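You operate a simulated robot arm through the tools that you are given. There is no shell and no other tool. Be economical: measure what you need, move in short steps, check, and stop when the job is done.

You run a simulated robot arm. Do the job below in one go: nothing can be reset, and whatever is moved stays where it is left.

JOB
Count 15 spacers into the grey cup and stand it on the black mat.
Fine: shut the gold lever, press the purple key to nought, then work the teal slider.

Only the result counts: the job must be done as asked and must still hold three seconds after the hand-in. Knocking over, shifting, dropping, spilling or breaking anything else fails it.

ROBOT AND FRAMES
A 7-joint arm with a two-finger parallel gripper, fixed in place. Base frame: the origin is at the foot of the arm, x ahead of it, y to its left, z up. Lengths are in mm, angles in degrees, forces in N, time in s.
With the tool pointing down near the work surface it reaches from about 240 to 680 mm from the base axis. Its first joint turns from -66.0 to 66.0 degrees. Payload 2.4 kg.
Tool frame: the origin (TCP) lies between the finger pads and is the grasp point; the fingertips stand 30 mm ahead of it; z points along the fingers, y is the line along which they close. Largest opening 94 mm; finger width 28, thickness 10; the body of the gripper, 50 by 96 mm, starts 55 mm behind the TCP.
Orientation is that of the tool frame in the base frame, as a unit quaternion [x, y, z, w]. With the fingers straight down and closing along the base's y, the tool's x points along the base's -x, its y along +y and its z along -z.

CONTROLS
- The arm moves only by the tool jog_arm. Its arguments are lists of equal length, an entry for each row: "travel": the shift along the tool's x, y, z in mm, a list of three; "angular": the turn, a rotation vector about the tool's x, y, z in rad, a list of three; "fingers": the gripper command, from -1 (shut) to 1 (fully open), values between in proportion. In form: {"travel": [[dx, dy, dz], ...], "angular": [[ax, ay, az], ...], "fingers": [fingers, ...]}. A call has 1 to 10 rows; each row is the pose to reach, as a shift and turn from the pose commanded when the call began, along the tool's axes at that moment. Each row takes 0.2 s and may step no farther than 50 mm and 8.6 degrees from the row before; otherwise, or with a gripper value out of range, the whole call is refused. Where a pose cannot be reached the arm comes as near as it can. A force on the tool above 60 N (or 10 N above the force at the start of the call, whichever is more), or a blocked arm, ends the call early, and 0.2 s more pass. Each finger travels about 153 mm/s and halts on what it meets, pressing with about 22 N; the grip force reading is that of the motor and also rises with nothing between the fingers. The clock runs only during rows and for 0.2 s after the last one: add rows that repeat a pose to give the fingers time. The reply holds the time, the measured pose of the TCP, the force on the tool along the base axes, the opening and the grip force, in the units named above and with some noise.
- Cameras (640 x 400 px; columns grow to the right, rows downward): "scene" is fixed at [26.9, 467.4, 1441.7]; the picture's right is [-0.83, -0.55, 0.00], its down [-0.33, 0.50, -0.80] and it looks along [0.44, -0.67, -0.60] (base axes); focal length 363 px, centre (320, 200). "wrist" rides on the gripper at [76, 14, -103] in the tool frame; the picture's right is [-0.18, 0.98, 0.00], its down [-0.75, -0.14, -0.64] and it looks along [-0.63, -0.12, 0.77] (tool axes); focal length 243 px, centre (320, 200). There is no depth. A picture from a camera that has moved, and an enlarged one, comes with that camera's place and axes in the base frame and with its lens.
- camera(camera): a new picture of that camera. No time passes.
- zoom(camera, box): a new picture of the part [left, top, right, bottom] of that camera's present view, enlarged. No time passes.
- finish_job(): hands the job in; it is judged then, once.

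Go step by step. Nothing tells you positions but the pictures and the camera data: compare them with the known pose of the tool, close in by small moves and look again before you grip or let go. The budget is 120 turns and 84 pictures, counting those below and the enlarged ones. Unless the task says otherwise, let go and move clear before handing in, and close with one line.

The tools are called after "Emit:" as a command line: name --argument value ..., lists and objects as JSON in quotes. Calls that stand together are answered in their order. jog_arm: Moves the arm, as the interface text tells. Its arguments: {"type":"object","properties":{"travel":{"type":"array","items":{"type":"array","items":{"type":"number"}}},"angular":{"type":"array","items":{"type":"array","items":{"type":"number"}}},"fingers":{"type":"array","items":{"type":"number"}}},"required":["travel","angular","fingers"]} The other tools are called the same way: camera (camera) takes a picture; zoom (camera, box) takes an enlarged picture of a part of a camera's view; finish_job () hands the job in.

At the start:

```text
time: 0.0
tool_pos: [328.3, 211.9, 1170.2]
orientation: [0.0, 1.0, 0.0, 0.0]
force: [0.1, -0.2, 0.3]
grip_width: 94.2
grasp_force: 0.1
```

scene: 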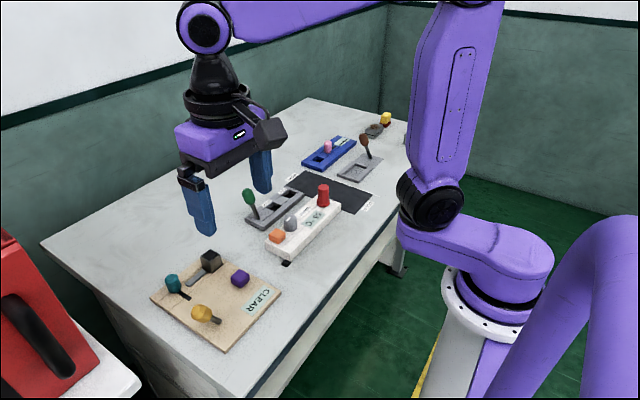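
wrist: 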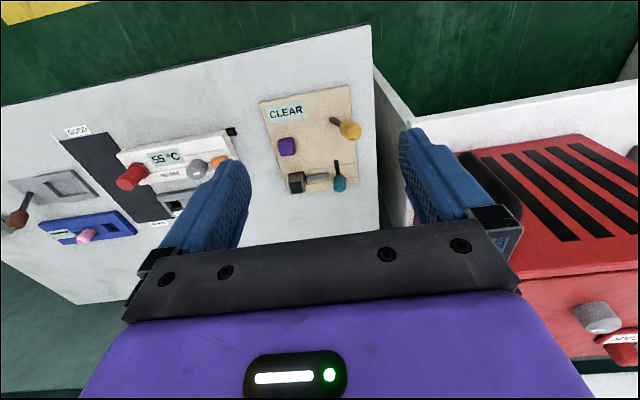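

I see several panels on the bench: a beige one with gold lever, purple key, teal slider and a CLEAR display, plus others. I'll zoom in to understand the machine.

Emit:
zoom --camera "scene" --box '[140, 230, 300, 360]'

Emit:
zoom --camera "scene" --box '[230, 100, 410, 270]'

Emit:
zoom --camera "wrist" --box '[240, 70, 400, 220]'

```text
3.08 times, centred on (220, 295) of scene
camera zoom: at [26.9, 467.4, 1441.7], right [-0.83, -0.55, 0.0], down [-0.33, 0.5, -0.8], along [0.44, -0.67, -0.6], focal length 1116 px, centre (628, -92)
```

zoom: 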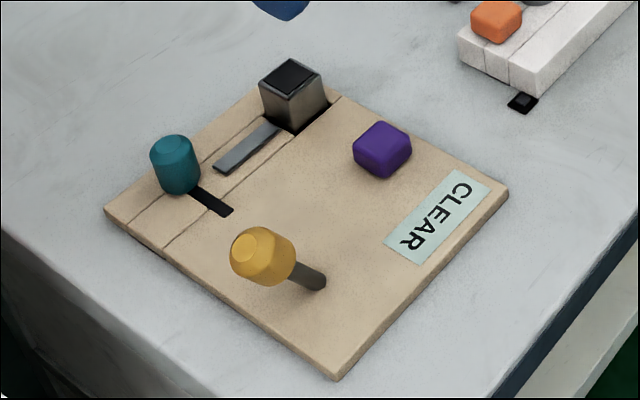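

```text
2.35 times, centred on (320, 185) of scene
camera zoom: at [26.9, 467.4, 1441.7], right [-0.83, -0.55, 0.0], down [-0.33, 0.5, -0.8], along [0.44, -0.67, -0.6], focal length 853 px, centre (320, 235)
```

zoom: 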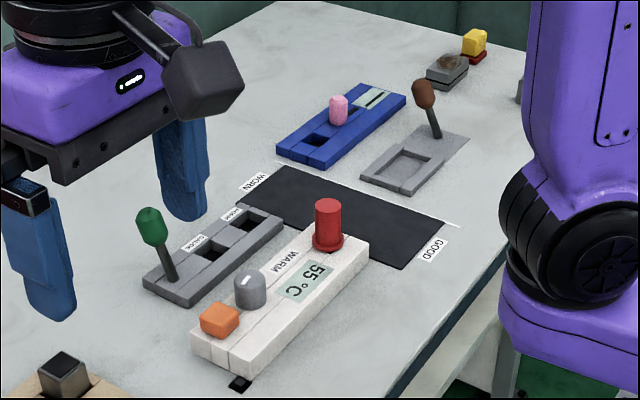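

```text
2.67 times, centred on (320, 145) of wrist
camera zoom: at [252.0, 226.9, 1272.2], right [0.18, 0.98, 0.0], down [0.75, -0.14, 0.64], along [0.63, -0.12, -0.77], focal length 647 px, centre (320, 347)
```

zoom: 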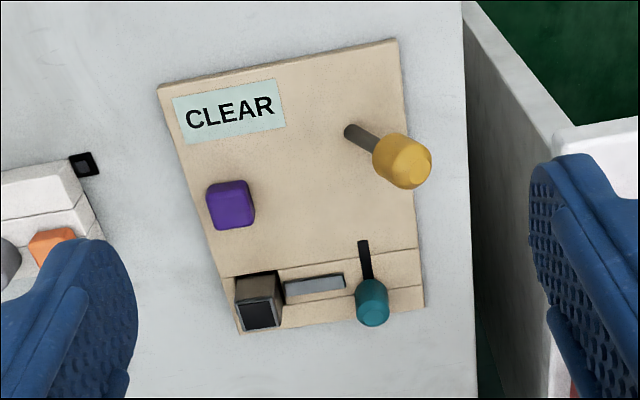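

I need closer views of the grey box-like things, to find the cup and the dispenser.

Emit:
zoom --camera "scene" --box '[350, 100, 410, 150]'

Emit:
zoom --camera "scene" --box '[150, 240, 240, 310]'

Emit:
zoom --camera "wrist" --box '[0, 100, 250, 260]'

```text
8.00 times, centred on (380, 125) of scene
camera zoom: at [26.9, 467.4, 1441.7], right [-0.83, -0.55, 0.0], down [-0.33, 0.5, -0.8], along [0.44, -0.67, -0.6], focal length 2901 px, centre (-160, 800)
```

zoom: 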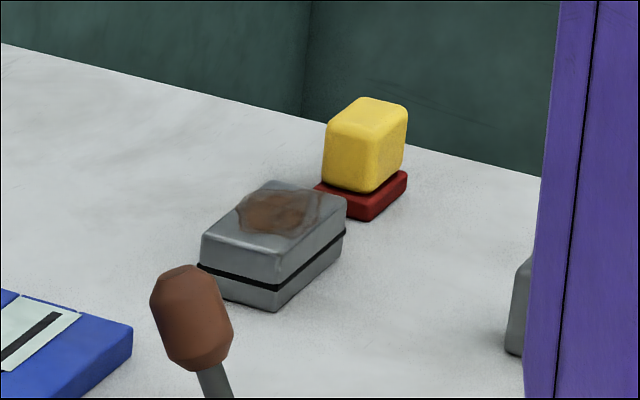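

```text
5.71 times, centred on (195, 275) of scene
camera zoom: at [26.9, 467.4, 1441.7], right [-0.83, -0.55, 0.0], down [-0.33, 0.5, -0.8], along [0.44, -0.67, -0.6], focal length 2072 px, centre (1034, -229)
```

zoom: 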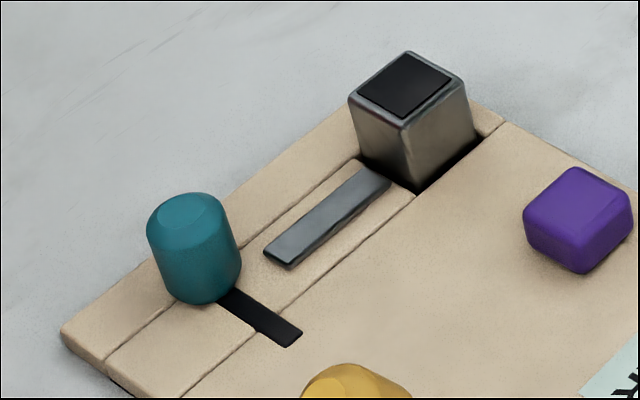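

```text
2.50 times, centred on (125, 180) of wrist
camera zoom: at [252.0, 226.9, 1272.2], right [0.18, 0.98, 0.0], down [0.75, -0.14, 0.64], along [0.63, -0.12, -0.77], focal length 606 px, centre (808, 250)
```

zoom: 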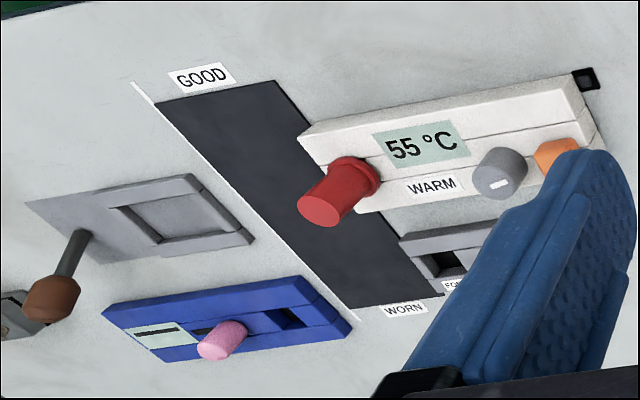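

The grey cup seems to be the square metal box in the recess of the beige panel, next to a chute; the display reads CLEAR. I'll lower the arm for a closer look at the lever, key and slider.

Emit:
jog_arm --travel '[[3, -15, 45], [6, -30, 90], [8, -47, 135], [8, -47, 150]]' --angular '[[0, 0, 0], [0, 0, 0], [0, 0, 0], [0, 0, 0]]' --fingers '[1, 1, 1, 1]'

Emit:
camera --camera "wrist"

```text
time: 1.0
tool_pos: [319.8, 165.0, 1019.9]
orientation: [0.0, 1.0, 0.0, 0.0]
force: [-0.3, 0.1, -0.2]
grip_width: 94.2
grasp_force: 0.0
```

```text
75 pictures are left
camera wrist: at [243.6, 180.7, 1122.2], right [0.18, 0.98, 0.0], down [0.75, -0.14, 0.64], along [0.63, -0.12, -0.77], focal length 243 px, centre (320, 200)
```

wrist: 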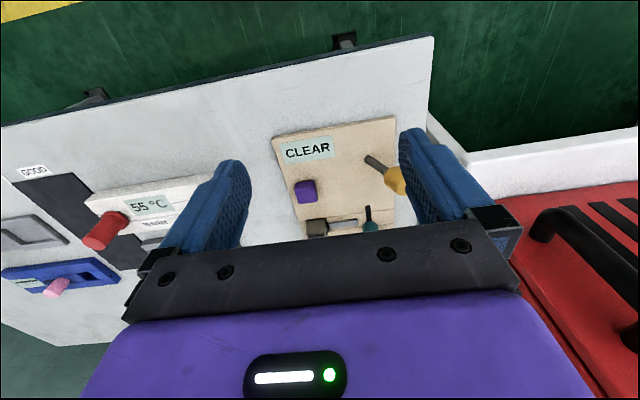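

The gold lever leans toward +y; I zoom for details.

Emit:
zoom --camera "wrist" --box '[260, 110, 420, 240]'

Emit:
zoom --camera "scene" --box '[140, 230, 300, 360]'

```text
3.08 times, centred on (340, 175) of wrist
camera zoom: at [243.6, 180.7, 1122.2], right [0.18, 0.98, 0.0], down [0.75, -0.14, 0.64], along [0.63, -0.12, -0.77], focal length 746 px, centre (258, 277)
```

zoom: 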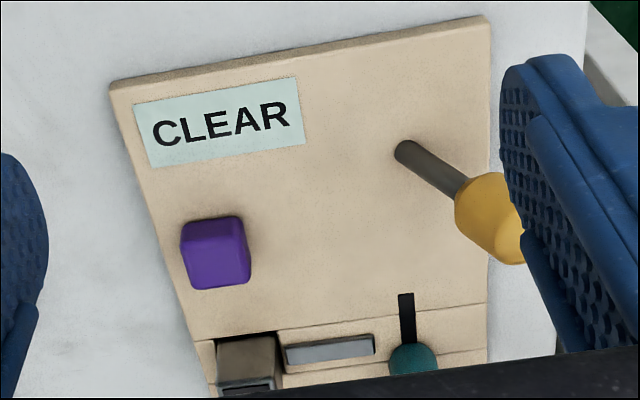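

```text
3.08 times, centred on (220, 295) of scene
camera zoom: at [26.9, 467.4, 1441.7], right [-0.83, -0.55, 0.0], down [-0.33, 0.5, -0.8], along [0.44, -0.67, -0.6], focal length 1116 px, centre (628, -92)
```

zoom: 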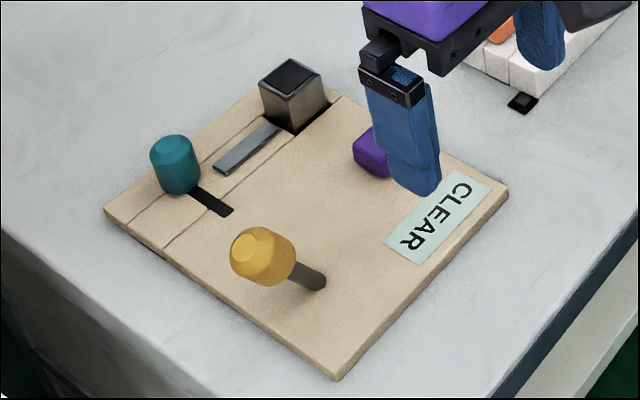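

Panel is square to the base with its top near z = 812; gold lever foot ≈ (432, 215), knob ≈ (443, 240, 860) leaning to +y. I'll shut the fingers and come down on the +y side of the knob.

Emit:
jog_arm --travel '[[-31, 30, 15], [-62, 60, 30], [-93, 90, 45], [-123, 122, 60], [-123, 122, 100], [-123, 122, 140]]' --angular '[[0, 0, 0], [0, 0, 0], [0, 0, 0], [0, 0, 0], [0, 0, 0], [0, 0, 0]]' --fingers '[-1, -1, -1, -1, -1, -1]'

Emit:
zoom --camera "scene" --box '[140, 230, 300, 360]'

Emit:
camera --camera "wrist"

```text
time: 2.4
tool_pos: [443.7, 286.9, 880.8]
orientation: [0.0, 1.0, 0.0, 0.0]
force: [-0.5, -0.5, -0.5]
grip_width: 0.0
grasp_force: 21.5
```

```text
3.08 times, centred on (220, 295) of scene
camera zoom: at [26.9, 467.4, 1441.7], right [-0.83, -0.55, 0.0], down [-0.33, 0.5, -0.8], along [0.44, -0.67, -0.6], focal length 1116 px, centre (628, -92)
```

zoom: 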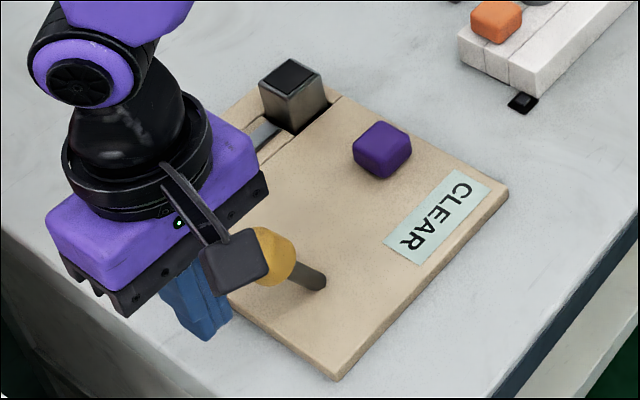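

```text
71 pictures are left
camera wrist: at [367.2, 301.2, 983.7], right [0.18, 0.98, 0.0], down [0.75, -0.14, 0.64], along [0.63, -0.12, -0.77], focal length 243 px, centre (320, 200)
```

wrist: 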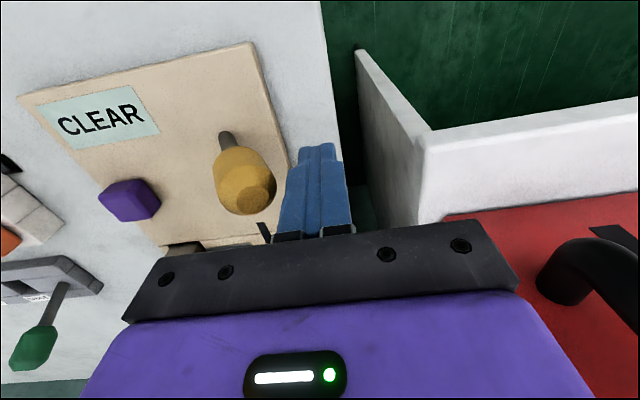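

The fingers are beside the knob on its +y side. I push it toward −y in small steps.

Emit:
jog_arm --travel '[[0, -12, 0], [2, -22, 0], [5, -32, 0], [8, -42, 0], [12, -52, 0], [15, -62, 0], [18, -72, 0]]' --angular '[[0, 0, 0], [0, 0, 0], [0, 0, 0], [0, 0, 0], [0, 0, 0], [0, 0, 0], [0, 0, 0]]' --fingers '[-1, -1, -1, -1, -1, -1, -1]'

Emit:
camera --camera "wrist"

```text
time: 4.0
tool_pos: [427.4, 220.3, 881.6]
orientation: [-0.004, 1.0, 0.003, 0.007]
force: [8.3, 28.8, -4.0]
grip_width: 0.0
grasp_force: 22.0
```

```text
70 pictures are left
camera wrist: at [349.1, 234.2, 983.3], right [0.18, 0.98, 0.01], down [0.75, -0.14, 0.65], along [0.64, -0.11, -0.76], focal length 243 px, centre (320, 200)
```

wrist: 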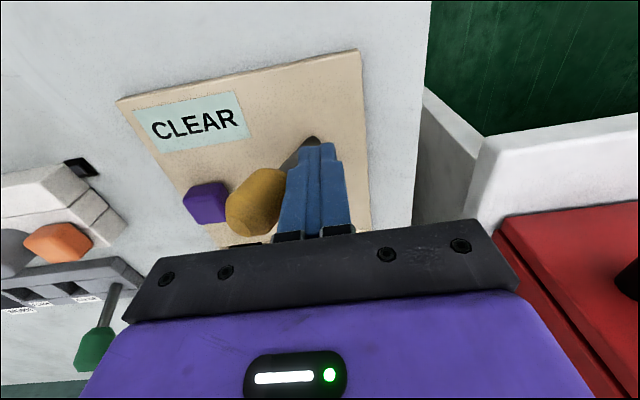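

The lever now leans to −y with resistance, so likely at its stop. I back away and look.

Emit:
jog_arm --travel '[[0, 30, 0], [0, 60, -20], [0, 60, -70]]' --angular '[[0, 0, 0], [0, 0, 0], [0, 0, 0]]' --fingers '[-1, -1, -1]'

Emit:
camera --camera "wrist"

Emit:
zoom --camera "scene" --box '[140, 230, 300, 360]'

```text
time: 4.8
tool_pos: [424.1, 276.2, 948.5]
orientation: [0.001, 1.0, -0.001, -0.001]
force: [-0.3, 0.8, 0.0]
grip_width: 0.0
grasp_force: 22.5
```

```text
69 pictures are left
camera wrist: at [348.6, 291.3, 1052.2], right [0.19, 0.98, 0.0], down [0.75, -0.14, 0.64], along [0.63, -0.12, -0.77], focal length 243 px, centre (320, 200)
```

wrist: 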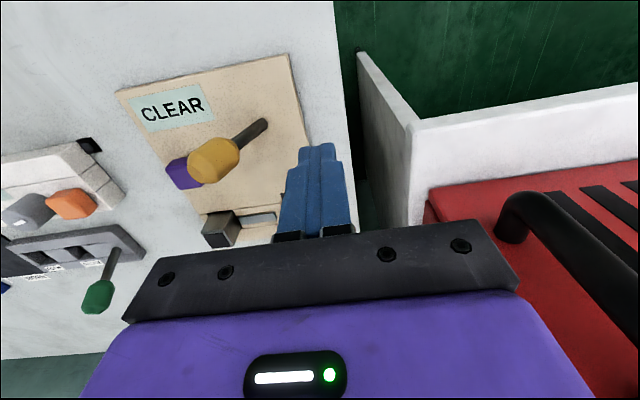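

```text
3.08 times, centred on (220, 295) of scene
camera zoom: at [26.9, 467.4, 1441.7], right [-0.83, -0.55, 0.0], down [-0.33, 0.5, -0.8], along [0.44, -0.67, -0.6], focal length 1116 px, centre (628, -92)
```

zoom: 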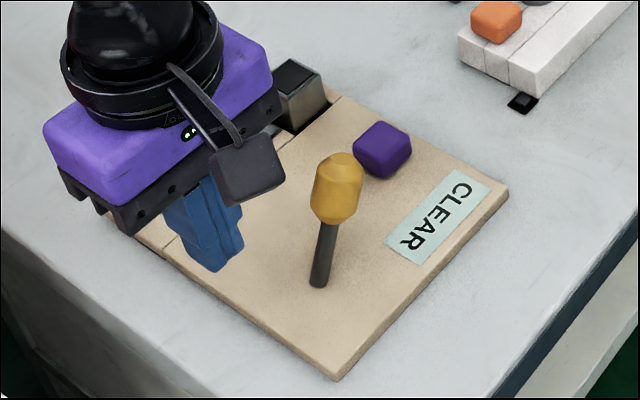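

The lever stays at the −y side. Next I go over the purple key at about (465, 117) with closed fingers.

Emit:
jog_arm --travel '[[-10, -40, -20], [-20, -80, -20], [-31, -120, -20], [-41, -159, -10], [-41, -159, 30], [-41, -159, 58]]' --angular '[[0, 0, 0], [0, 0, 0], [0, 0, 0], [0, 0, 0], [0, 0, 0], [0, 0, 0]]' --fingers '[-1, -1, -1, -1, -1, -1]'

Emit:
camera --camera "wrist"

Emit:
zoom --camera "scene" --box '[140, 230, 300, 360]'

```text
time: 6.2
tool_pos: [466.3, 115.9, 891.5]
orientation: [0.0, 1.0, 0.0, -0.001]
force: [-0.8, -0.1, 0.3]
grip_width: 0.0
grasp_force: 21.6
```

```text
67 pictures are left
camera wrist: at [390.1, 131.0, 994.5], right [0.18, 0.98, 0.0], down [0.75, -0.14, 0.64], along [0.63, -0.12, -0.77], focal length 243 px, centre (320, 200)
```

wrist: 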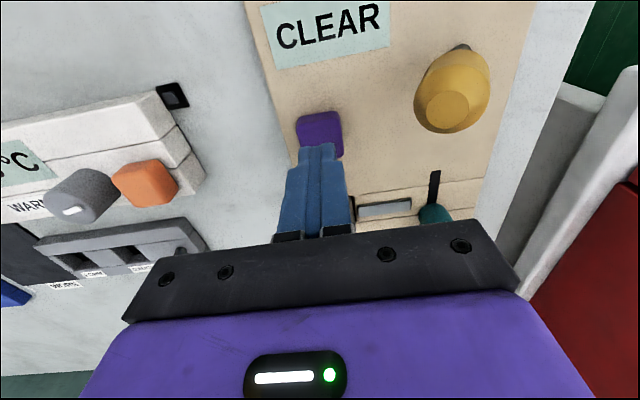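

```text
3.08 times, centred on (220, 295) of scene
camera zoom: at [26.9, 467.4, 1441.7], right [-0.83, -0.55, 0.0], down [-0.33, 0.5, -0.8], along [0.44, -0.67, -0.6], focal length 1116 px, centre (628, -92)
```

zoom: 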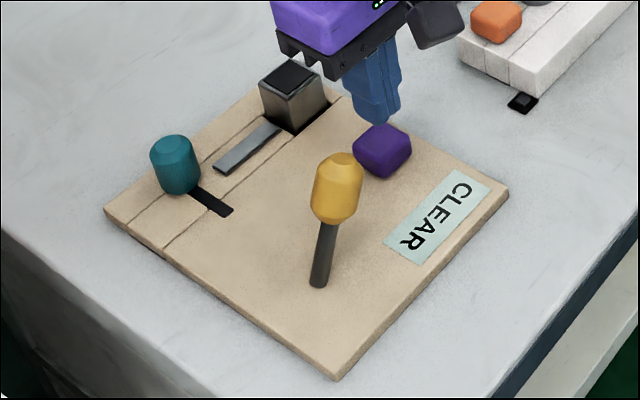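

Fingertips are right above the key. I lower gradually, watching force.

Emit:
jog_arm --travel '[[2, 1, 10], [2, 1, 18], [2, 1, 22], [2, 1, 26]]' --angular '[[0, 0, 0], [0, 0, 0], [0, 0, 0], [0, 0, 0]]' --fingers '[-1, -1, -1, -1]'

Emit:
camera --camera "wrist"

```text
time: 7.2
tool_pos: [465.1, 117.4, 865.8]
orientation: [0.0, 1.0, 0.0, 0.0]
force: [0.2, 0.0, 0.1]
grip_width: 0.1
grasp_force: 22.2
```

```text
65 pictures are left
camera wrist: at [389.0, 132.4, 969.0], right [0.18, 0.98, 0.0], down [0.75, -0.14, 0.64], along [0.63, -0.12, -0.77], focal length 243 px, centre (320, 200)
```

wrist: 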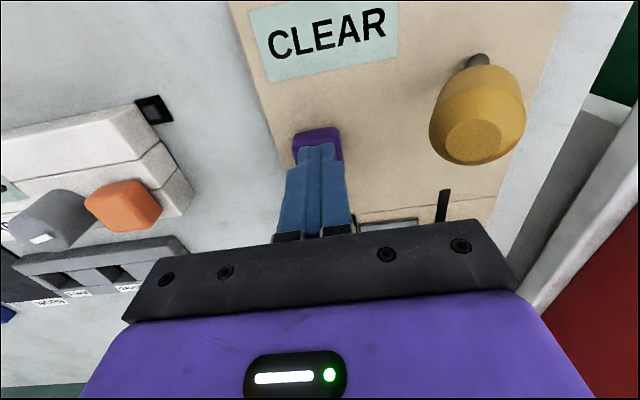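

No contact yet at fingertip z 836; continue down.

Emit:
jog_arm --travel '[[1, 0, 3], [1, 0, 6], [1, 0, 9], [1, 0, 11]]' --angular '[[0, 0, 0], [0, 0, 0], [0, 0, 0], [0, 0, 0]]' --fingers '[-1, -1, -1, -1]'

Emit:
camera --camera "wrist"

```text
time: 8.2
tool_pos: [463.7, 117.1, 855.9]
orientation: [0.0, 1.0, 0.0, 0.002]
force: [-2.9, -0.1, 29.5]
grip_width: 0.0
grasp_force: 21.7
```

```text
64 pictures are left
camera wrist: at [387.4, 132.0, 958.2], right [0.18, 0.98, 0.0], down [0.75, -0.14, 0.64], along [0.63, -0.12, -0.76], focal length 243 px, centre (320, 200)
```

wrist: 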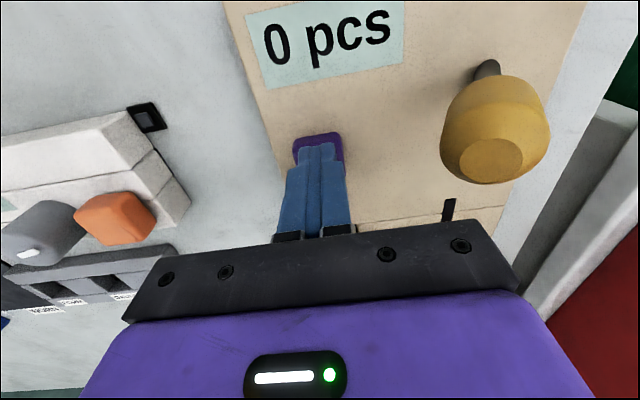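

The counter shows 0 pcs. I lift off and move to a viewpoint for the teal slider.

Emit:
jog_arm --travel '[[0, 0, -50], [0, 0, -100], [10, 40, -130], [20, 80, -150]]' --angular '[[0, 0, 0], [0, 0, 0], [0, 0, 0], [0, 0, 0]]' --fingers '[-1, -1, 0.3, 1]'

Emit:
camera --camera "wrist"

Emit:
zoom --camera "scene" --box '[140, 230, 300, 360]'

```text
refused: row 3 steps farther than a row can; nothing moved
```

```text
63 pictures are left
camera wrist: at [387.4, 132.0, 958.2], right [0.18, 0.98, 0.0], down [0.75, -0.14, 0.64], along [0.63, -0.12, -0.76], focal length 243 px, centre (320, 200)
```

wrist: 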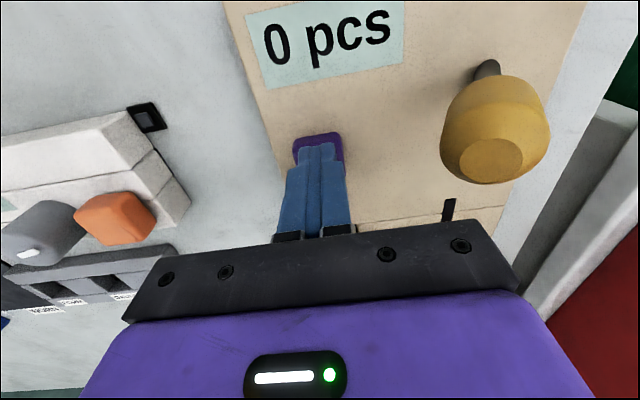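

```text
3.08 times, centred on (220, 295) of scene
camera zoom: at [26.4, 467.3, 1441.8], right [-0.83, -0.55, 0.0], down [-0.33, 0.5, -0.8], along [0.44, -0.67, -0.6], focal length 1116 px, centre (628, -92)
```

zoom: 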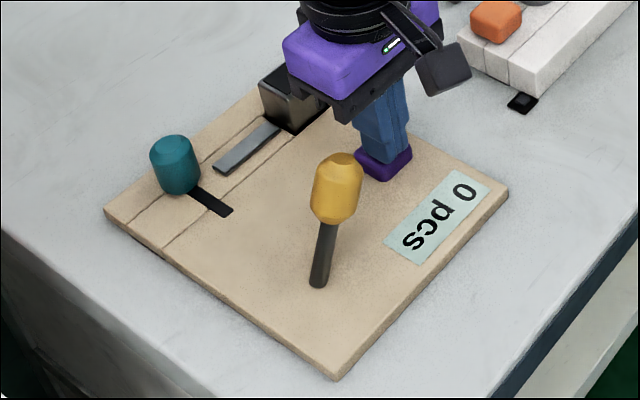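

The move was refused for step size; I retry with smaller rows.

Emit:
jog_arm --travel '[[0, 0, -45], [0, 0, -90], [8, 30, -120], [16, 60, -145], [20, 80, -150]]' --angular '[[0, 0, 0], [0, 0, 0], [0, 0, 0], [0, 0, 0], [0, 0, 0]]' --fingers '[-1, -1, 0.3, 1, 1]'

Emit:
camera --camera "wrist"

```text
time: 9.4
tool_pos: [441.5, 197.0, 1004.2]
orientation: [0.0, 1.0, 0.0, 0.0]
force: [-0.4, 0.2, -1.0]
grip_width: 94.0
grasp_force: 0.1
```

```text
61 pictures are left
camera wrist: at [366.7, 213.1, 1107.5], right [0.18, 0.98, 0.0], down [0.75, -0.14, 0.64], along [0.63, -0.12, -0.77], focal length 243 px, centre (320, 200)
```

wrist: 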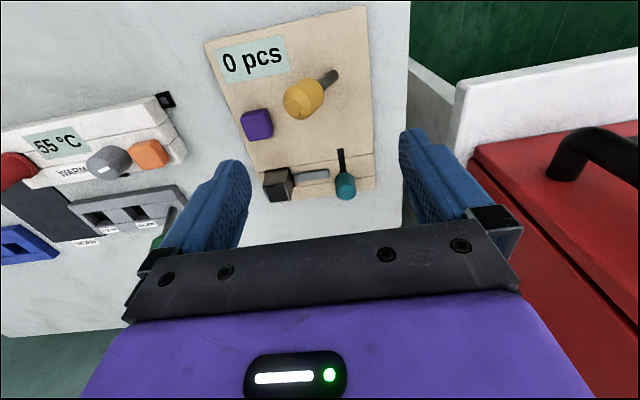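

Teal knob ≈ (570, 209.5, 835), slot running toward −x to ≈527. I move over it with a moderate opening.

Emit:
jog_arm --travel '[[-32, 3, 18], [-64, 6, 36], [-96, 9, 54], [-128, 12, 72], [-128, 12, 100]]' --angular '[[0, 0, 0], [0, 0, 0], [0, 0, 0], [0, 0, 0], [0, 0, 0]]' --fingers '[0.4, 0.4, 0.4, 0.4, 0.4]'

Emit:
camera --camera "wrist"

Emit:
zoom --camera "scene" --box '[140, 230, 300, 360]'

```text
time: 10.6
tool_pos: [571.0, 209.0, 903.0]
orientation: [0.0, 1.0, 0.0, -0.001]
force: [0.1, 0.1, 0.5]
grip_width: 65.8
grasp_force: 0.1
```

```text
60 pictures are left
camera wrist: at [494.7, 223.2, 1006.9], right [0.18, 0.98, 0.0], down [0.75, -0.14, 0.64], along [0.63, -0.12, -0.77], focal length 243 px, centre (320, 200)
```

wrist: 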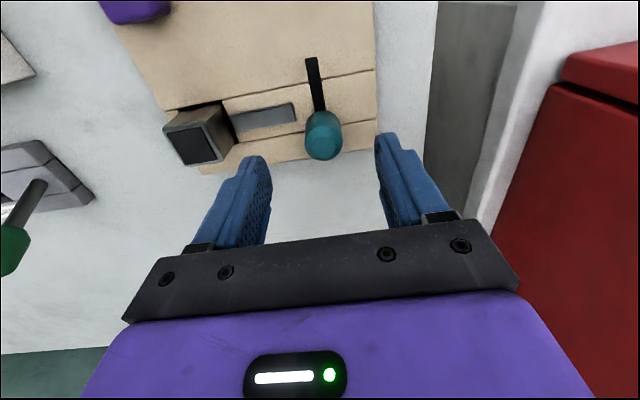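

```text
3.08 times, centred on (220, 295) of scene
camera zoom: at [26.9, 467.4, 1441.7], right [-0.83, -0.55, 0.0], down [-0.33, 0.5, -0.8], along [0.44, -0.67, -0.6], focal length 1116 px, centre (628, -92)
```

zoom: 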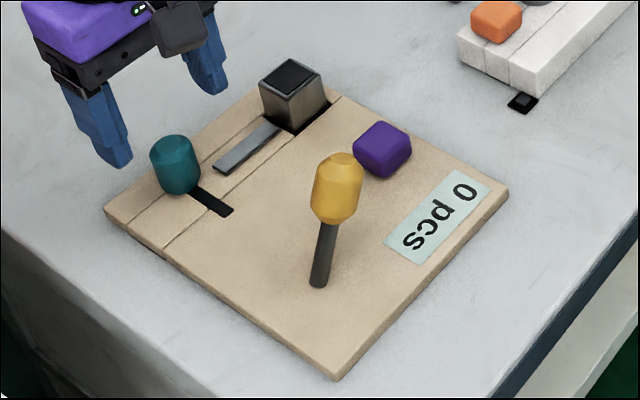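

Knob centred between the fingers at x ≈ 572. I lower to TCP z 858 and close on it.

Emit:
jog_arm --travel '[[-1, 0.5, 25], [-1, 0.5, 45], [-1, 0.5, 45], [-1, 0.5, 45], [-1, 0.5, 45]]' --angular '[[0, 0, 0], [0, 0, 0], [0, 0, 0], [0, 0, 0], [0, 0, 0]]' --fingers '[0.4, 0.4, -1, -1, -1]'

Emit:
camera --camera "wrist"

Emit:
zoom --camera "scene" --box '[140, 230, 300, 360]'

```text
time: 11.8
tool_pos: [571.9, 209.8, 860.1]
orientation: [0.0, 1.0, 0.0, 0.0]
force: [-0.3, -1.2, 0.6]
grip_width: 26.6
grasp_force: 45.5
```

```text
58 pictures are left
camera wrist: at [496.1, 225.0, 963.8], right [0.18, 0.98, 0.0], down [0.75, -0.14, 0.64], along [0.63, -0.12, -0.77], focal length 243 px, centre (320, 200)
```

wrist: 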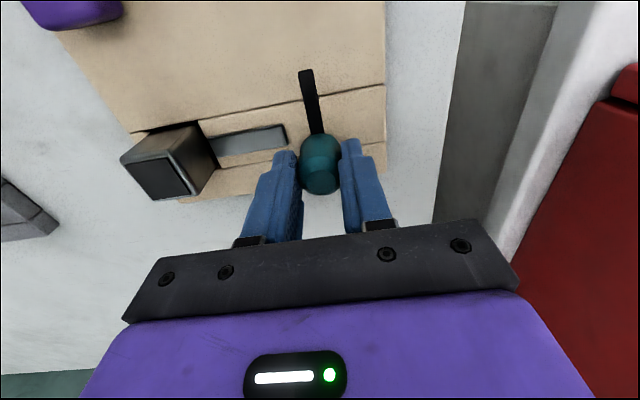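

```text
3.08 times, centred on (220, 295) of scene
camera zoom: at [26.9, 467.4, 1441.7], right [-0.83, -0.55, 0.0], down [-0.33, 0.5, -0.8], along [0.44, -0.67, -0.6], focal length 1116 px, centre (628, -92)
```

zoom: 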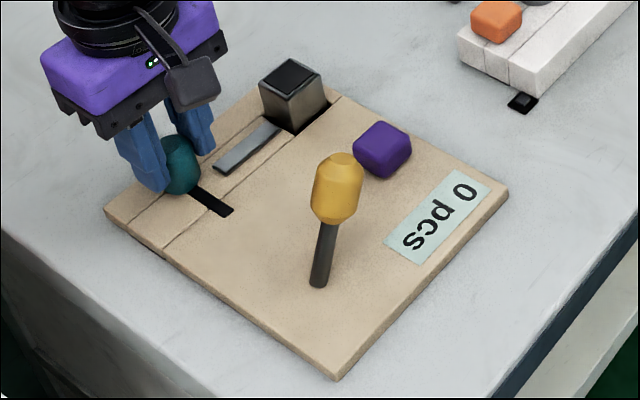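

Knob gripped (26.6 mm). I slide it along the slot toward −x.

Emit:
jog_arm --travel '[[8, 0, 0], [16, 0, 0], [24, 0, 0], [31, 0, 0], [37, 0, 0]]' --angular '[[0, 0, 0], [0, 0, 0], [0, 0, 0], [0, 0, 0], [0, 0, 0]]' --fingers '[-1, -1, -1, -1, -1]'

Emit:
zoom --camera "scene" --box '[140, 230, 300, 360]'

```text
time: 13.0
tool_pos: [536.7, 209.7, 860.0]
orientation: [-0.001, 1.0, 0.001, 0.002]
force: [2.2, 6.2, 18.7]
grip_width: 26.8
grasp_force: 44.9
```

```text
3.08 times, centred on (220, 295) of scene
camera zoom: at [26.6, 467.5, 1441.7], right [-0.83, -0.55, 0.0], down [-0.33, 0.5, -0.8], along [0.44, -0.67, -0.6], focal length 1116 px, centre (628, -92)
```

zoom: 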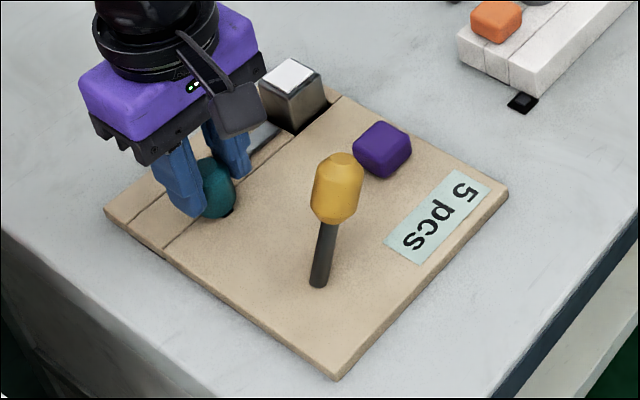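

The stroke gave 5 pcs and the cup now shows a white fill. I return the slider and check that the return adds nothing.

Emit:
jog_arm --travel '[[-8, 0, 0], [-16, 0, 0], [-24, 0, 0], [-31, 0, 0], [-37, 0, 0]]' --angular '[[0, 0, 0], [0, 0, 0], [0, 0, 0], [0, 0, 0], [0, 0, 0]]' --fingers '[-1, -1, -1, -1, -1]'

Emit:
zoom --camera "scene" --box '[140, 230, 300, 360]'

```text
time: 14.2
tool_pos: [572.1, 211.6, 860.0]
orientation: [0.0, 1.0, 0.001, 0.002]
force: [-4.7, 6.2, 28.4]
grip_width: 26.9
grasp_force: 44.9
```

```text
3.08 times, centred on (220, 295) of scene
camera zoom: at [26.3, 467.4, 1441.7], right [-0.83, -0.55, 0.0], down [-0.33, 0.5, -0.8], along [0.44, -0.67, -0.6], focal length 1116 px, centre (628, -92)
```

zoom: 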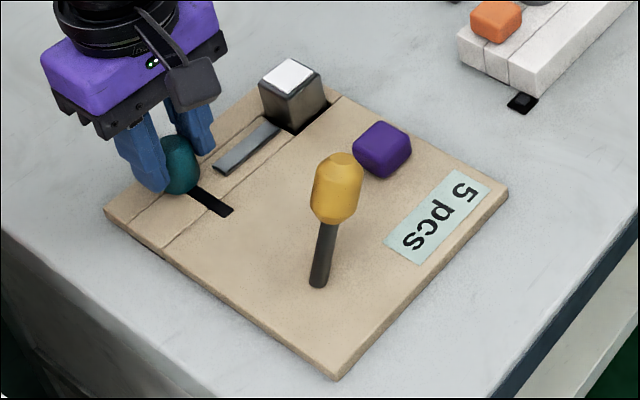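

Still 5 pcs after the return. Second stroke, out and back.

Emit:
jog_arm --travel '[[8, 0, 0], [16, 0, 0], [24, 0, 0], [31, 0, 0], [37, 0, 0], [28, 0, 0], [19, 0, 0], [10, 0, 0], [0, 0, 0]]' --angular '[[0, 0, 0], [0, 0, 0], [0, 0, 0], [0, 0, 0], [0, 0, 0], [0, 0, 0], [0, 0, 0], [0, 0, 0], [0, 0, 0]]' --fingers '[-1, -1, -1, -1, -1, -1, -1, -1, -1]'

Emit:
zoom --camera "scene" --box '[140, 230, 300, 360]'

```text
time: 16.2
tool_pos: [571.7, 210.8, 859.5]
orientation: [0.0, 1.0, -0.001, 0.0]
force: [-4.1, 5.8, 24.3]
grip_width: 26.9
grasp_force: 45.1
```

```text
3.08 times, centred on (220, 295) of scene
camera zoom: at [26.3, 467.4, 1441.7], right [-0.83, -0.55, 0.0], down [-0.33, 0.5, -0.8], along [0.44, -0.67, -0.6], focal length 1116 px, centre (628, -92)
```

zoom: 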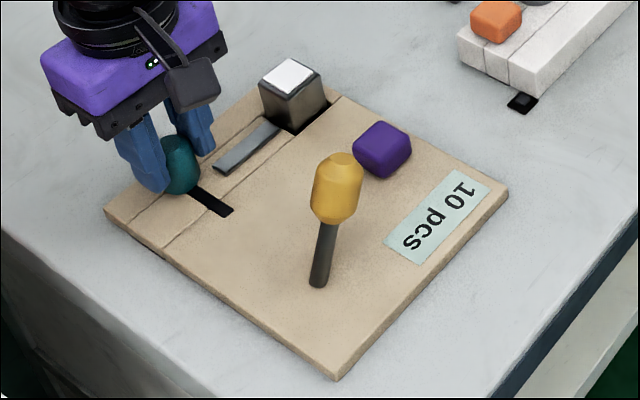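

10 pcs now; one more stroke gives 15.

Emit:
jog_arm --travel '[[8, 0, 0], [16, 0, 0], [24, 0, 0], [31, 0, 0], [37, 0, 0], [28, 0, 0], [19, 0, 0], [10, 0, 0], [0, 0, 0]]' --angular '[[0, 0, 0], [0, 0, 0], [0, 0, 0], [0, 0, 0], [0, 0, 0], [0, 0, 0], [0, 0, 0], [0, 0, 0], [0, 0, 0]]' --fingers '[-1, -1, -1, -1, -1, -1, -1, -1, -1]'

Emit:
zoom --camera "scene" --box '[140, 230, 300, 360]'

```text
time: 18.2
tool_pos: [571.7, 209.7, 860.4]
orientation: [-0.001, 1.0, 0.001, 0.002]
force: [-3.0, 7.4, 24.9]
grip_width: 26.5
grasp_force: 44.7
```

```text
3.08 times, centred on (220, 295) of scene
camera zoom: at [26.3, 467.4, 1441.7], right [-0.83, -0.55, 0.0], down [-0.33, 0.5, -0.8], along [0.44, -0.67, -0.6], focal length 1116 px, centre (628, -92)
```

zoom: 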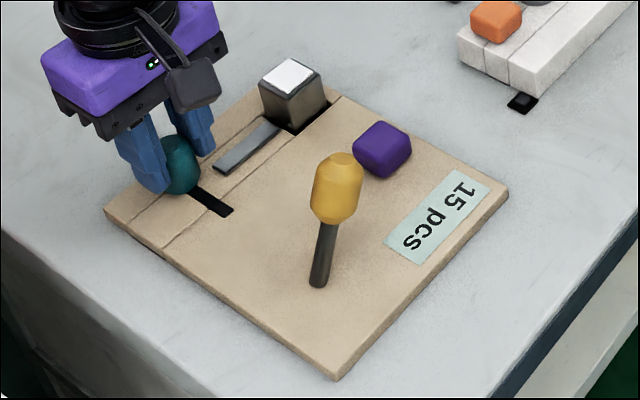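

15 pcs. I release the slider, rise, and move to view the cup.

Emit:
jog_arm --travel '[[0, 0, 0], [0, 0, 0], [0, 0, -45], [0, 0, -90], [15, -30, -120], [30, -60, -120], [45, -90, -120], [60, -95, -120]]' --angular '[[0, 0, 0], [0, 0, 0], [0, 0, 0], [0, 0, 0], [0, 0, 0], [0, 0, 0], [0, 0, 0], [0, 0, 0]]' --fingers '[0.3, 0.3, 0.3, 0.3, 1, 1, 1, 1]'

Emit:
camera --camera "wrist"

Emit:
zoom --camera "scene" --box '[140, 230, 300, 360]'

```text
time: 20.0
tool_pos: [512.8, 115.1, 979.4]
orientation: [0.0, 1.0, 0.0, 0.0]
force: [-0.1, -0.3, 0.4]
grip_width: 93.9
grasp_force: 0.1
```

```text
52 pictures are left
camera wrist: at [436.1, 129.5, 1082.2], right [0.18, 0.98, 0.0], down [0.75, -0.14, 0.64], along [0.63, -0.12, -0.77], focal length 243 px, centre (320, 200)
```

wrist: 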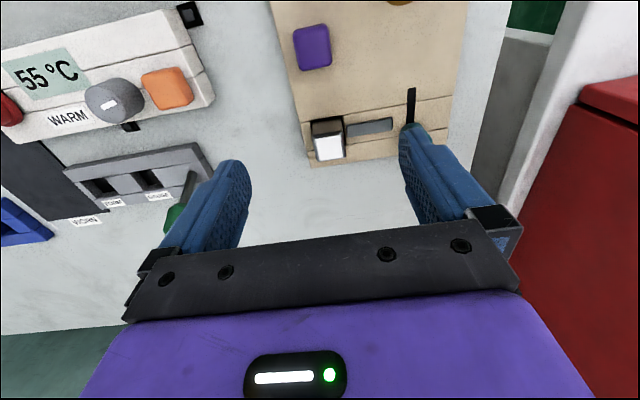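

```text
3.08 times, centred on (220, 295) of scene
camera zoom: at [26.9, 467.4, 1441.7], right [-0.83, -0.55, 0.0], down [-0.33, 0.5, -0.8], along [0.44, -0.67, -0.6], focal length 1116 px, centre (628, -92)
```

zoom: 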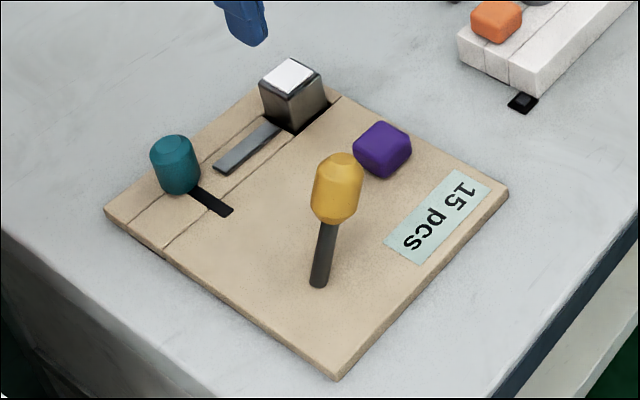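

The cup (full to the rim, keep level) stands at ≈ (556, 116), top z ≈ 851. I move over it and check alignment.

Emit:
jog_arm --travel '[[-22, 0, 30], [-43, 1, 60], [-43, 1, 82]]' --angular '[[0, 0, 0], [0, 0, 0], [0, 0, 0]]' --fingers '[0.4, 0.4, 0.4]'

Emit:
camera --camera "wrist"

Emit:
zoom --camera "scene" --box '[160, 220, 260, 300]'

```text
time: 20.8
tool_pos: [555.4, 116.4, 897.3]
orientation: [0.0, 1.0, 0.0, 0.0]
force: [0.0, -0.5, 0.6]
grip_width: 66.2
grasp_force: 0.1
```

```text
50 pictures are left
camera wrist: at [478.9, 131.1, 999.8], right [0.18, 0.98, 0.0], down [0.75, -0.14, 0.64], along [0.63, -0.12, -0.77], focal length 243 px, centre (320, 200)
```

wrist: 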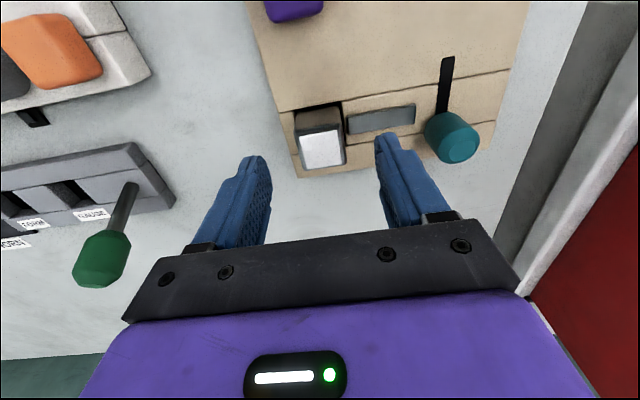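

```text
5.00 times, centred on (210, 260) of scene
camera zoom: at [26.9, 467.4, 1441.7], right [-0.83, -0.55, 0.0], down [-0.33, 0.5, -0.8], along [0.44, -0.67, -0.6], focal length 1813 px, centre (870, -100)
```

zoom: 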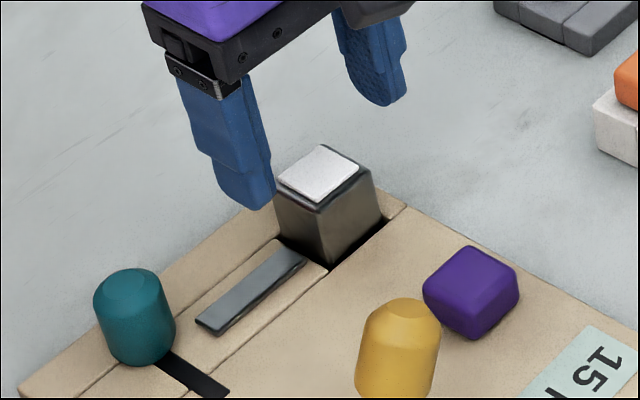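

Alignment is good (cup ≈ (557.5, 117)). I lower to TCP z ≈ 855 and close gently.

Emit:
jog_arm --travel '[[-2, 1, 20], [-2, 1, 35], [-2, 1, 42], [-2, 1, 42], [-2, 1, 42], [-2, 1, 42]]' --angular '[[0, 0, 0], [0, 0, 0], [0, 0, 0], [0, 0, 0], [0, 0, 0], [0, 0, 0]]' --fingers '[0.4, 0.4, 0.4, -0.1, -0.5, -1]'

Emit:
camera --camera "wrist"

Emit:
zoom --camera "scene" --box '[160, 220, 260, 300]'

```text
time: 22.2
tool_pos: [556.5, 116.6, 853.7]
orientation: [-0.001, 1.0, 0.0, 0.0]
force: [-0.5, 0.1, 0.2]
grip_width: 33.0
grasp_force: 21.7
```

```text
48 pictures are left
camera wrist: at [480.8, 131.6, 957.1], right [0.18, 0.98, 0.0], down [0.75, -0.14, 0.64], along [0.63, -0.12, -0.77], focal length 243 px, centre (320, 200)
```

wrist: 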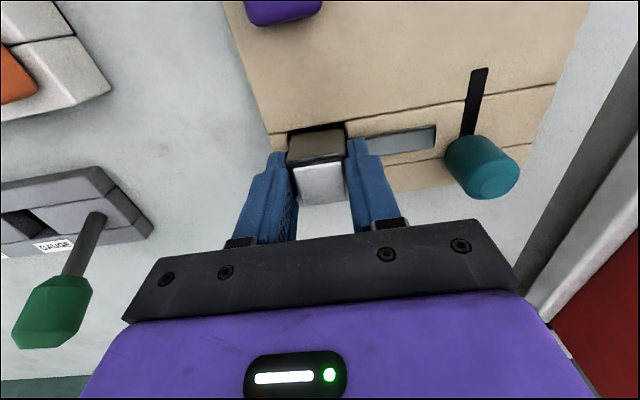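

```text
5.00 times, centred on (210, 260) of scene
camera zoom: at [26.9, 467.4, 1441.7], right [-0.83, -0.55, 0.0], down [-0.33, 0.5, -0.8], along [0.44, -0.67, -0.6], focal length 1813 px, centre (870, -100)
```

zoom: 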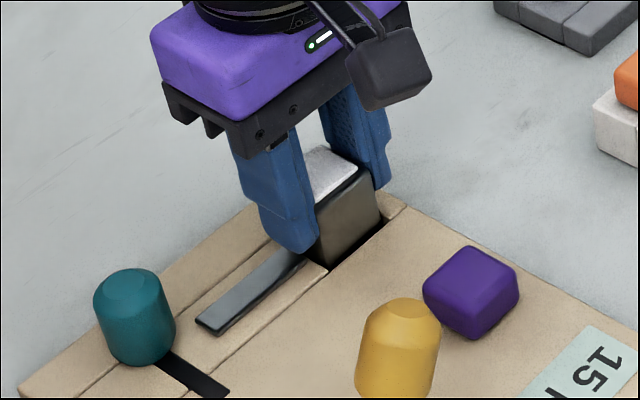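

Cup gripped at 33 mm. I lift straight up slowly.

Emit:
jog_arm --travel '[[0, 0, 0], [0, 0, -8], [0, 0, -18], [0, 0, -30], [0, 0, -45], [0, 0, -65], [0, 0, -85], [0, 0, -105]]' --angular '[[0, 0, 0], [0, 0, 0], [0, 0, 0], [0, 0, 0], [0, 0, 0], [0, 0, 0], [0, 0, 0], [0, 0, 0]]' --fingers '[-1, -1, -1, -1, -1, -1, -1, -1]'

Emit:
camera --camera "wrist"

Emit:
camera --camera "scene"

```text
time: 24.0
tool_pos: [557.0, 116.3, 959.8]
orientation: [0.0, 1.0, 0.0, 0.001]
force: [-0.3, -0.9, -0.4]
grip_width: 33.1
grasp_force: 22.0
```

```text
46 pictures are left
camera wrist: at [481.1, 131.1, 1062.4], right [0.18, 0.98, 0.0], down [0.75, -0.14, 0.64], along [0.63, -0.12, -0.77], focal length 243 px, centre (320, 200)
```

wrist: 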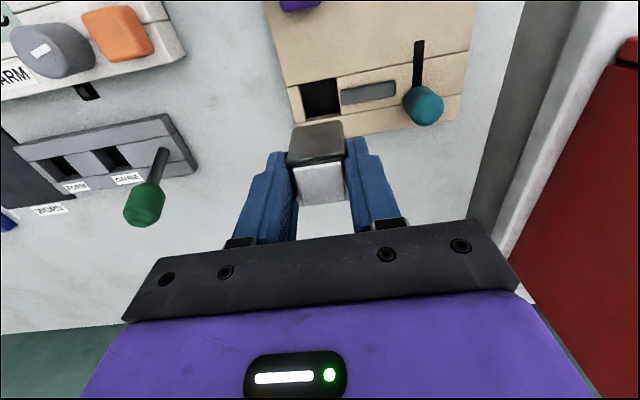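

```text
45 pictures are left
```

scene: 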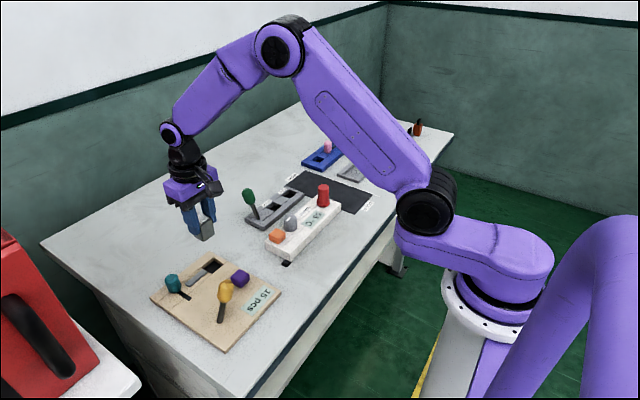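

Cup held level. The mat spans roughly x 380–630, y −357…−244; I carry the cup at height toward (500, −300), in two stages.

Emit:
jog_arm --travel '[[0, 0, -25], [4, -25, -50], [8, -55, -50], [12, -85, -50], [16, -115, -50], [20, -145, -50], [24, -175, -50], [28, -200, -50], [30, -210, -50]]' --angular '[[0, 0, 0], [0, 0, 0], [0, 0, 0], [0, 0, 0], [0, 0, 0], [0, 0, 0], [0, 0, 0], [0, 0, 0], [0, 0, 0]]' --fingers '[-1, -1, -1, -1, -1, -1, -1, -1, -1]'

Emit:
camera --camera "wrist"

```text
time: 26.0
tool_pos: [527.7, -94.4, 1009.6]
orientation: [0.0, 1.0, 0.0, 0.0]
force: [-0.3, 0.5, -0.2]
grip_width: 33.3
grasp_force: 21.9
```

```text
44 pictures are left
camera wrist: at [451.5, -79.4, 1112.9], right [0.18, 0.98, 0.0], down [0.75, -0.14, 0.64], along [0.63, -0.12, -0.77], focal length 243 px, centre (320, 200)
```

wrist: 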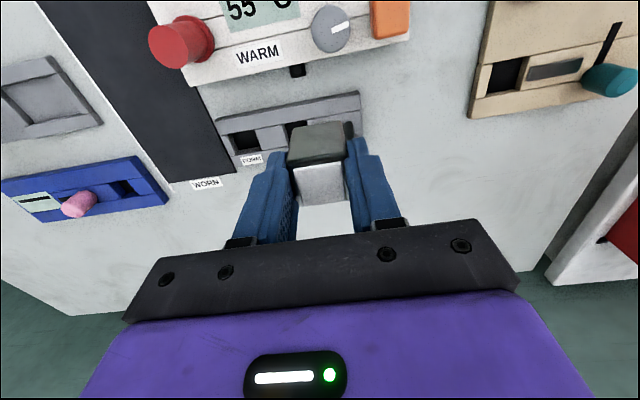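

The mat's true y range is about −345…−237, so I aim for (505, −293). Continuing the carry.

Emit:
jog_arm --travel '[[3, -28, 0], [6, -56, 0], [9, -84, 0], [12, -112, 0], [16, -140, 0], [20, -168, 0], [23, -190, 0], [23, -199, 0]]' --angular '[[0, 0, 0], [0, 0, 0], [0, 0, 0], [0, 0, 0], [0, 0, 0], [0, 0, 0], [0, 0, 0], [0, 0, 0]]' --fingers '[-1, -1, -1, -1, -1, -1, -1, -1]'

Emit:
camera --camera "wrist"

Emit:
camera --camera "scene"

```text
time: 27.8
tool_pos: [504.2, -295.0, 1010.0]
orientation: [0.001, 1.0, -0.001, 0.0]
force: [0.3, 0.0, -0.4]
grip_width: 33.2
grasp_force: 22.2
```

```text
43 pictures are left
camera wrist: at [427.6, -279.5, 1112.9], right [0.18, 0.98, 0.0], down [0.75, -0.14, 0.64], along [0.63, -0.12, -0.77], focal length 243 px, centre (320, 200)
```

wrist: 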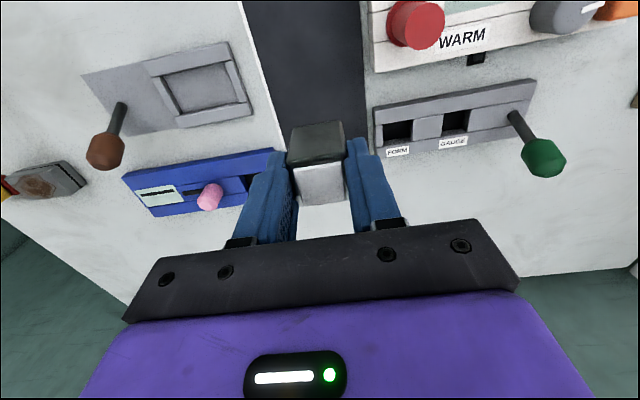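

```text
42 pictures are left
```

scene: 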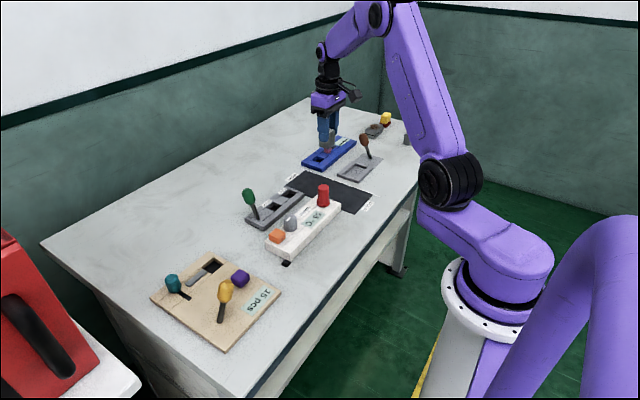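

Above the mat centre and clear of neighbours. I descend to just above touch-down.

Emit:
jog_arm --travel '[[0, 0, 30], [0, 0, 60], [0, 0, 90], [0, 0, 115], [0, 0, 135], [0, 0, 145]]' --angular '[[0, 0, 0], [0, 0, 0], [0, 0, 0], [0, 0, 0], [0, 0, 0], [0, 0, 0]]' --fingers '[-1, -1, -1, -1, -1, -1]'

Emit:
zoom --camera "scene" --box '[270, 120, 390, 220]'

```text
time: 29.2
tool_pos: [503.9, -292.4, 864.7]
orientation: [0.0, 1.0, 0.0, 0.0]
force: [-0.2, -0.5, 0.7]
grip_width: 33.1
grasp_force: 22.4
```

```text
4.00 times, centred on (330, 170) of scene
camera zoom: at [26.9, 467.4, 1441.7], right [-0.83, -0.55, 0.0], down [-0.33, 0.5, -0.8], along [0.44, -0.67, -0.6], focal length 1451 px, centre (280, 320)
```

zoom: 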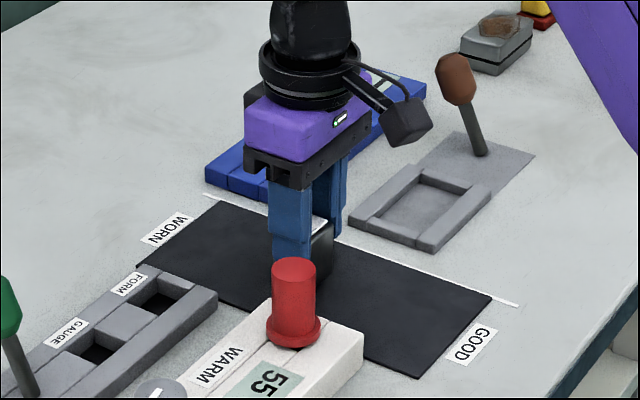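

Over the mat centre, close to touch-down. Lowering in 2 mm steps, watching force.

Emit:
jog_arm --travel '[[0, 0, 2], [0, 0, 4], [0, 0, 6], [0, 0, 8]]' --angular '[[0, 0, 0], [0, 0, 0], [0, 0, 0], [0, 0, 0]]' --fingers '[-1, -1, -1, -1]'

```text
time: 30.2
tool_pos: [504.2, -292.4, 856.9]
orientation: [0.0, 1.0, 0.0, 0.001]
force: [-0.3, 0.4, 0.9]
grip_width: 33.3
grasp_force: 21.6
```

No contact yet; continue.

Emit:
jog_arm --travel '[[0, 0, 1], [0, 0, 2], [0, 0, 3], [0, 0, 4]]' --angular '[[0, 0, 0], [0, 0, 0], [0, 0, 0], [0, 0, 0]]' --fingers '[-1, -1, -1, -1]'

```text
time: 31.2
tool_pos: [505.0, -292.6, 853.9]
orientation: [0.0, 1.0, -0.001, 0.0]
force: [-2.5, 3.9, 22.3]
grip_width: 33.2
grasp_force: 22.4
```

Contact: the cup stands on the mat. I relieve the preload and open slowly.

Emit:
jog_arm --travel '[[0, 0, -0.7], [0, 0, -1], [0, 0, -1], [0, 0, -1], [0, 0, -1]]' --angular '[[0, 0, 0], [0, 0, 0], [0, 0, 0], [0, 0, 0], [0, 0, 0]]' --fingers '[-1, -1, -0.2, -0.1, 0.2]'

Emit:
camera --camera "wrist"

```text
time: 32.4
tool_pos: [503.1, -292.6, 853.9]
orientation: [0.001, 1.0, 0.001, -0.001]
force: [0.5, -0.4, -0.2]
grip_width: 56.4
grasp_force: 0.1
```

```text
40 pictures are left
camera wrist: at [427.6, -277.3, 956.1], right [0.18, 0.98, 0.0], down [0.75, -0.14, 0.64], along [0.63, -0.12, -0.77], focal length 243 px, centre (320, 200)
```

wrist: 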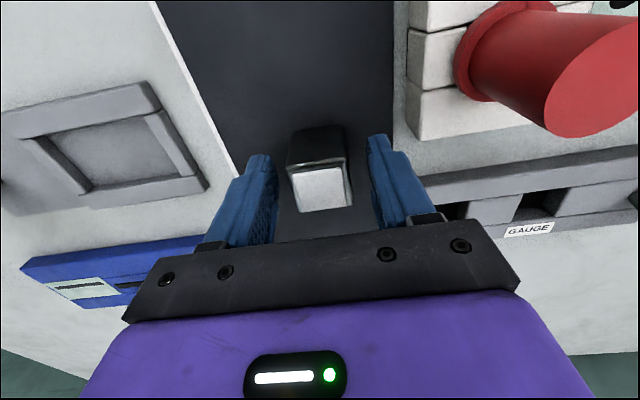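

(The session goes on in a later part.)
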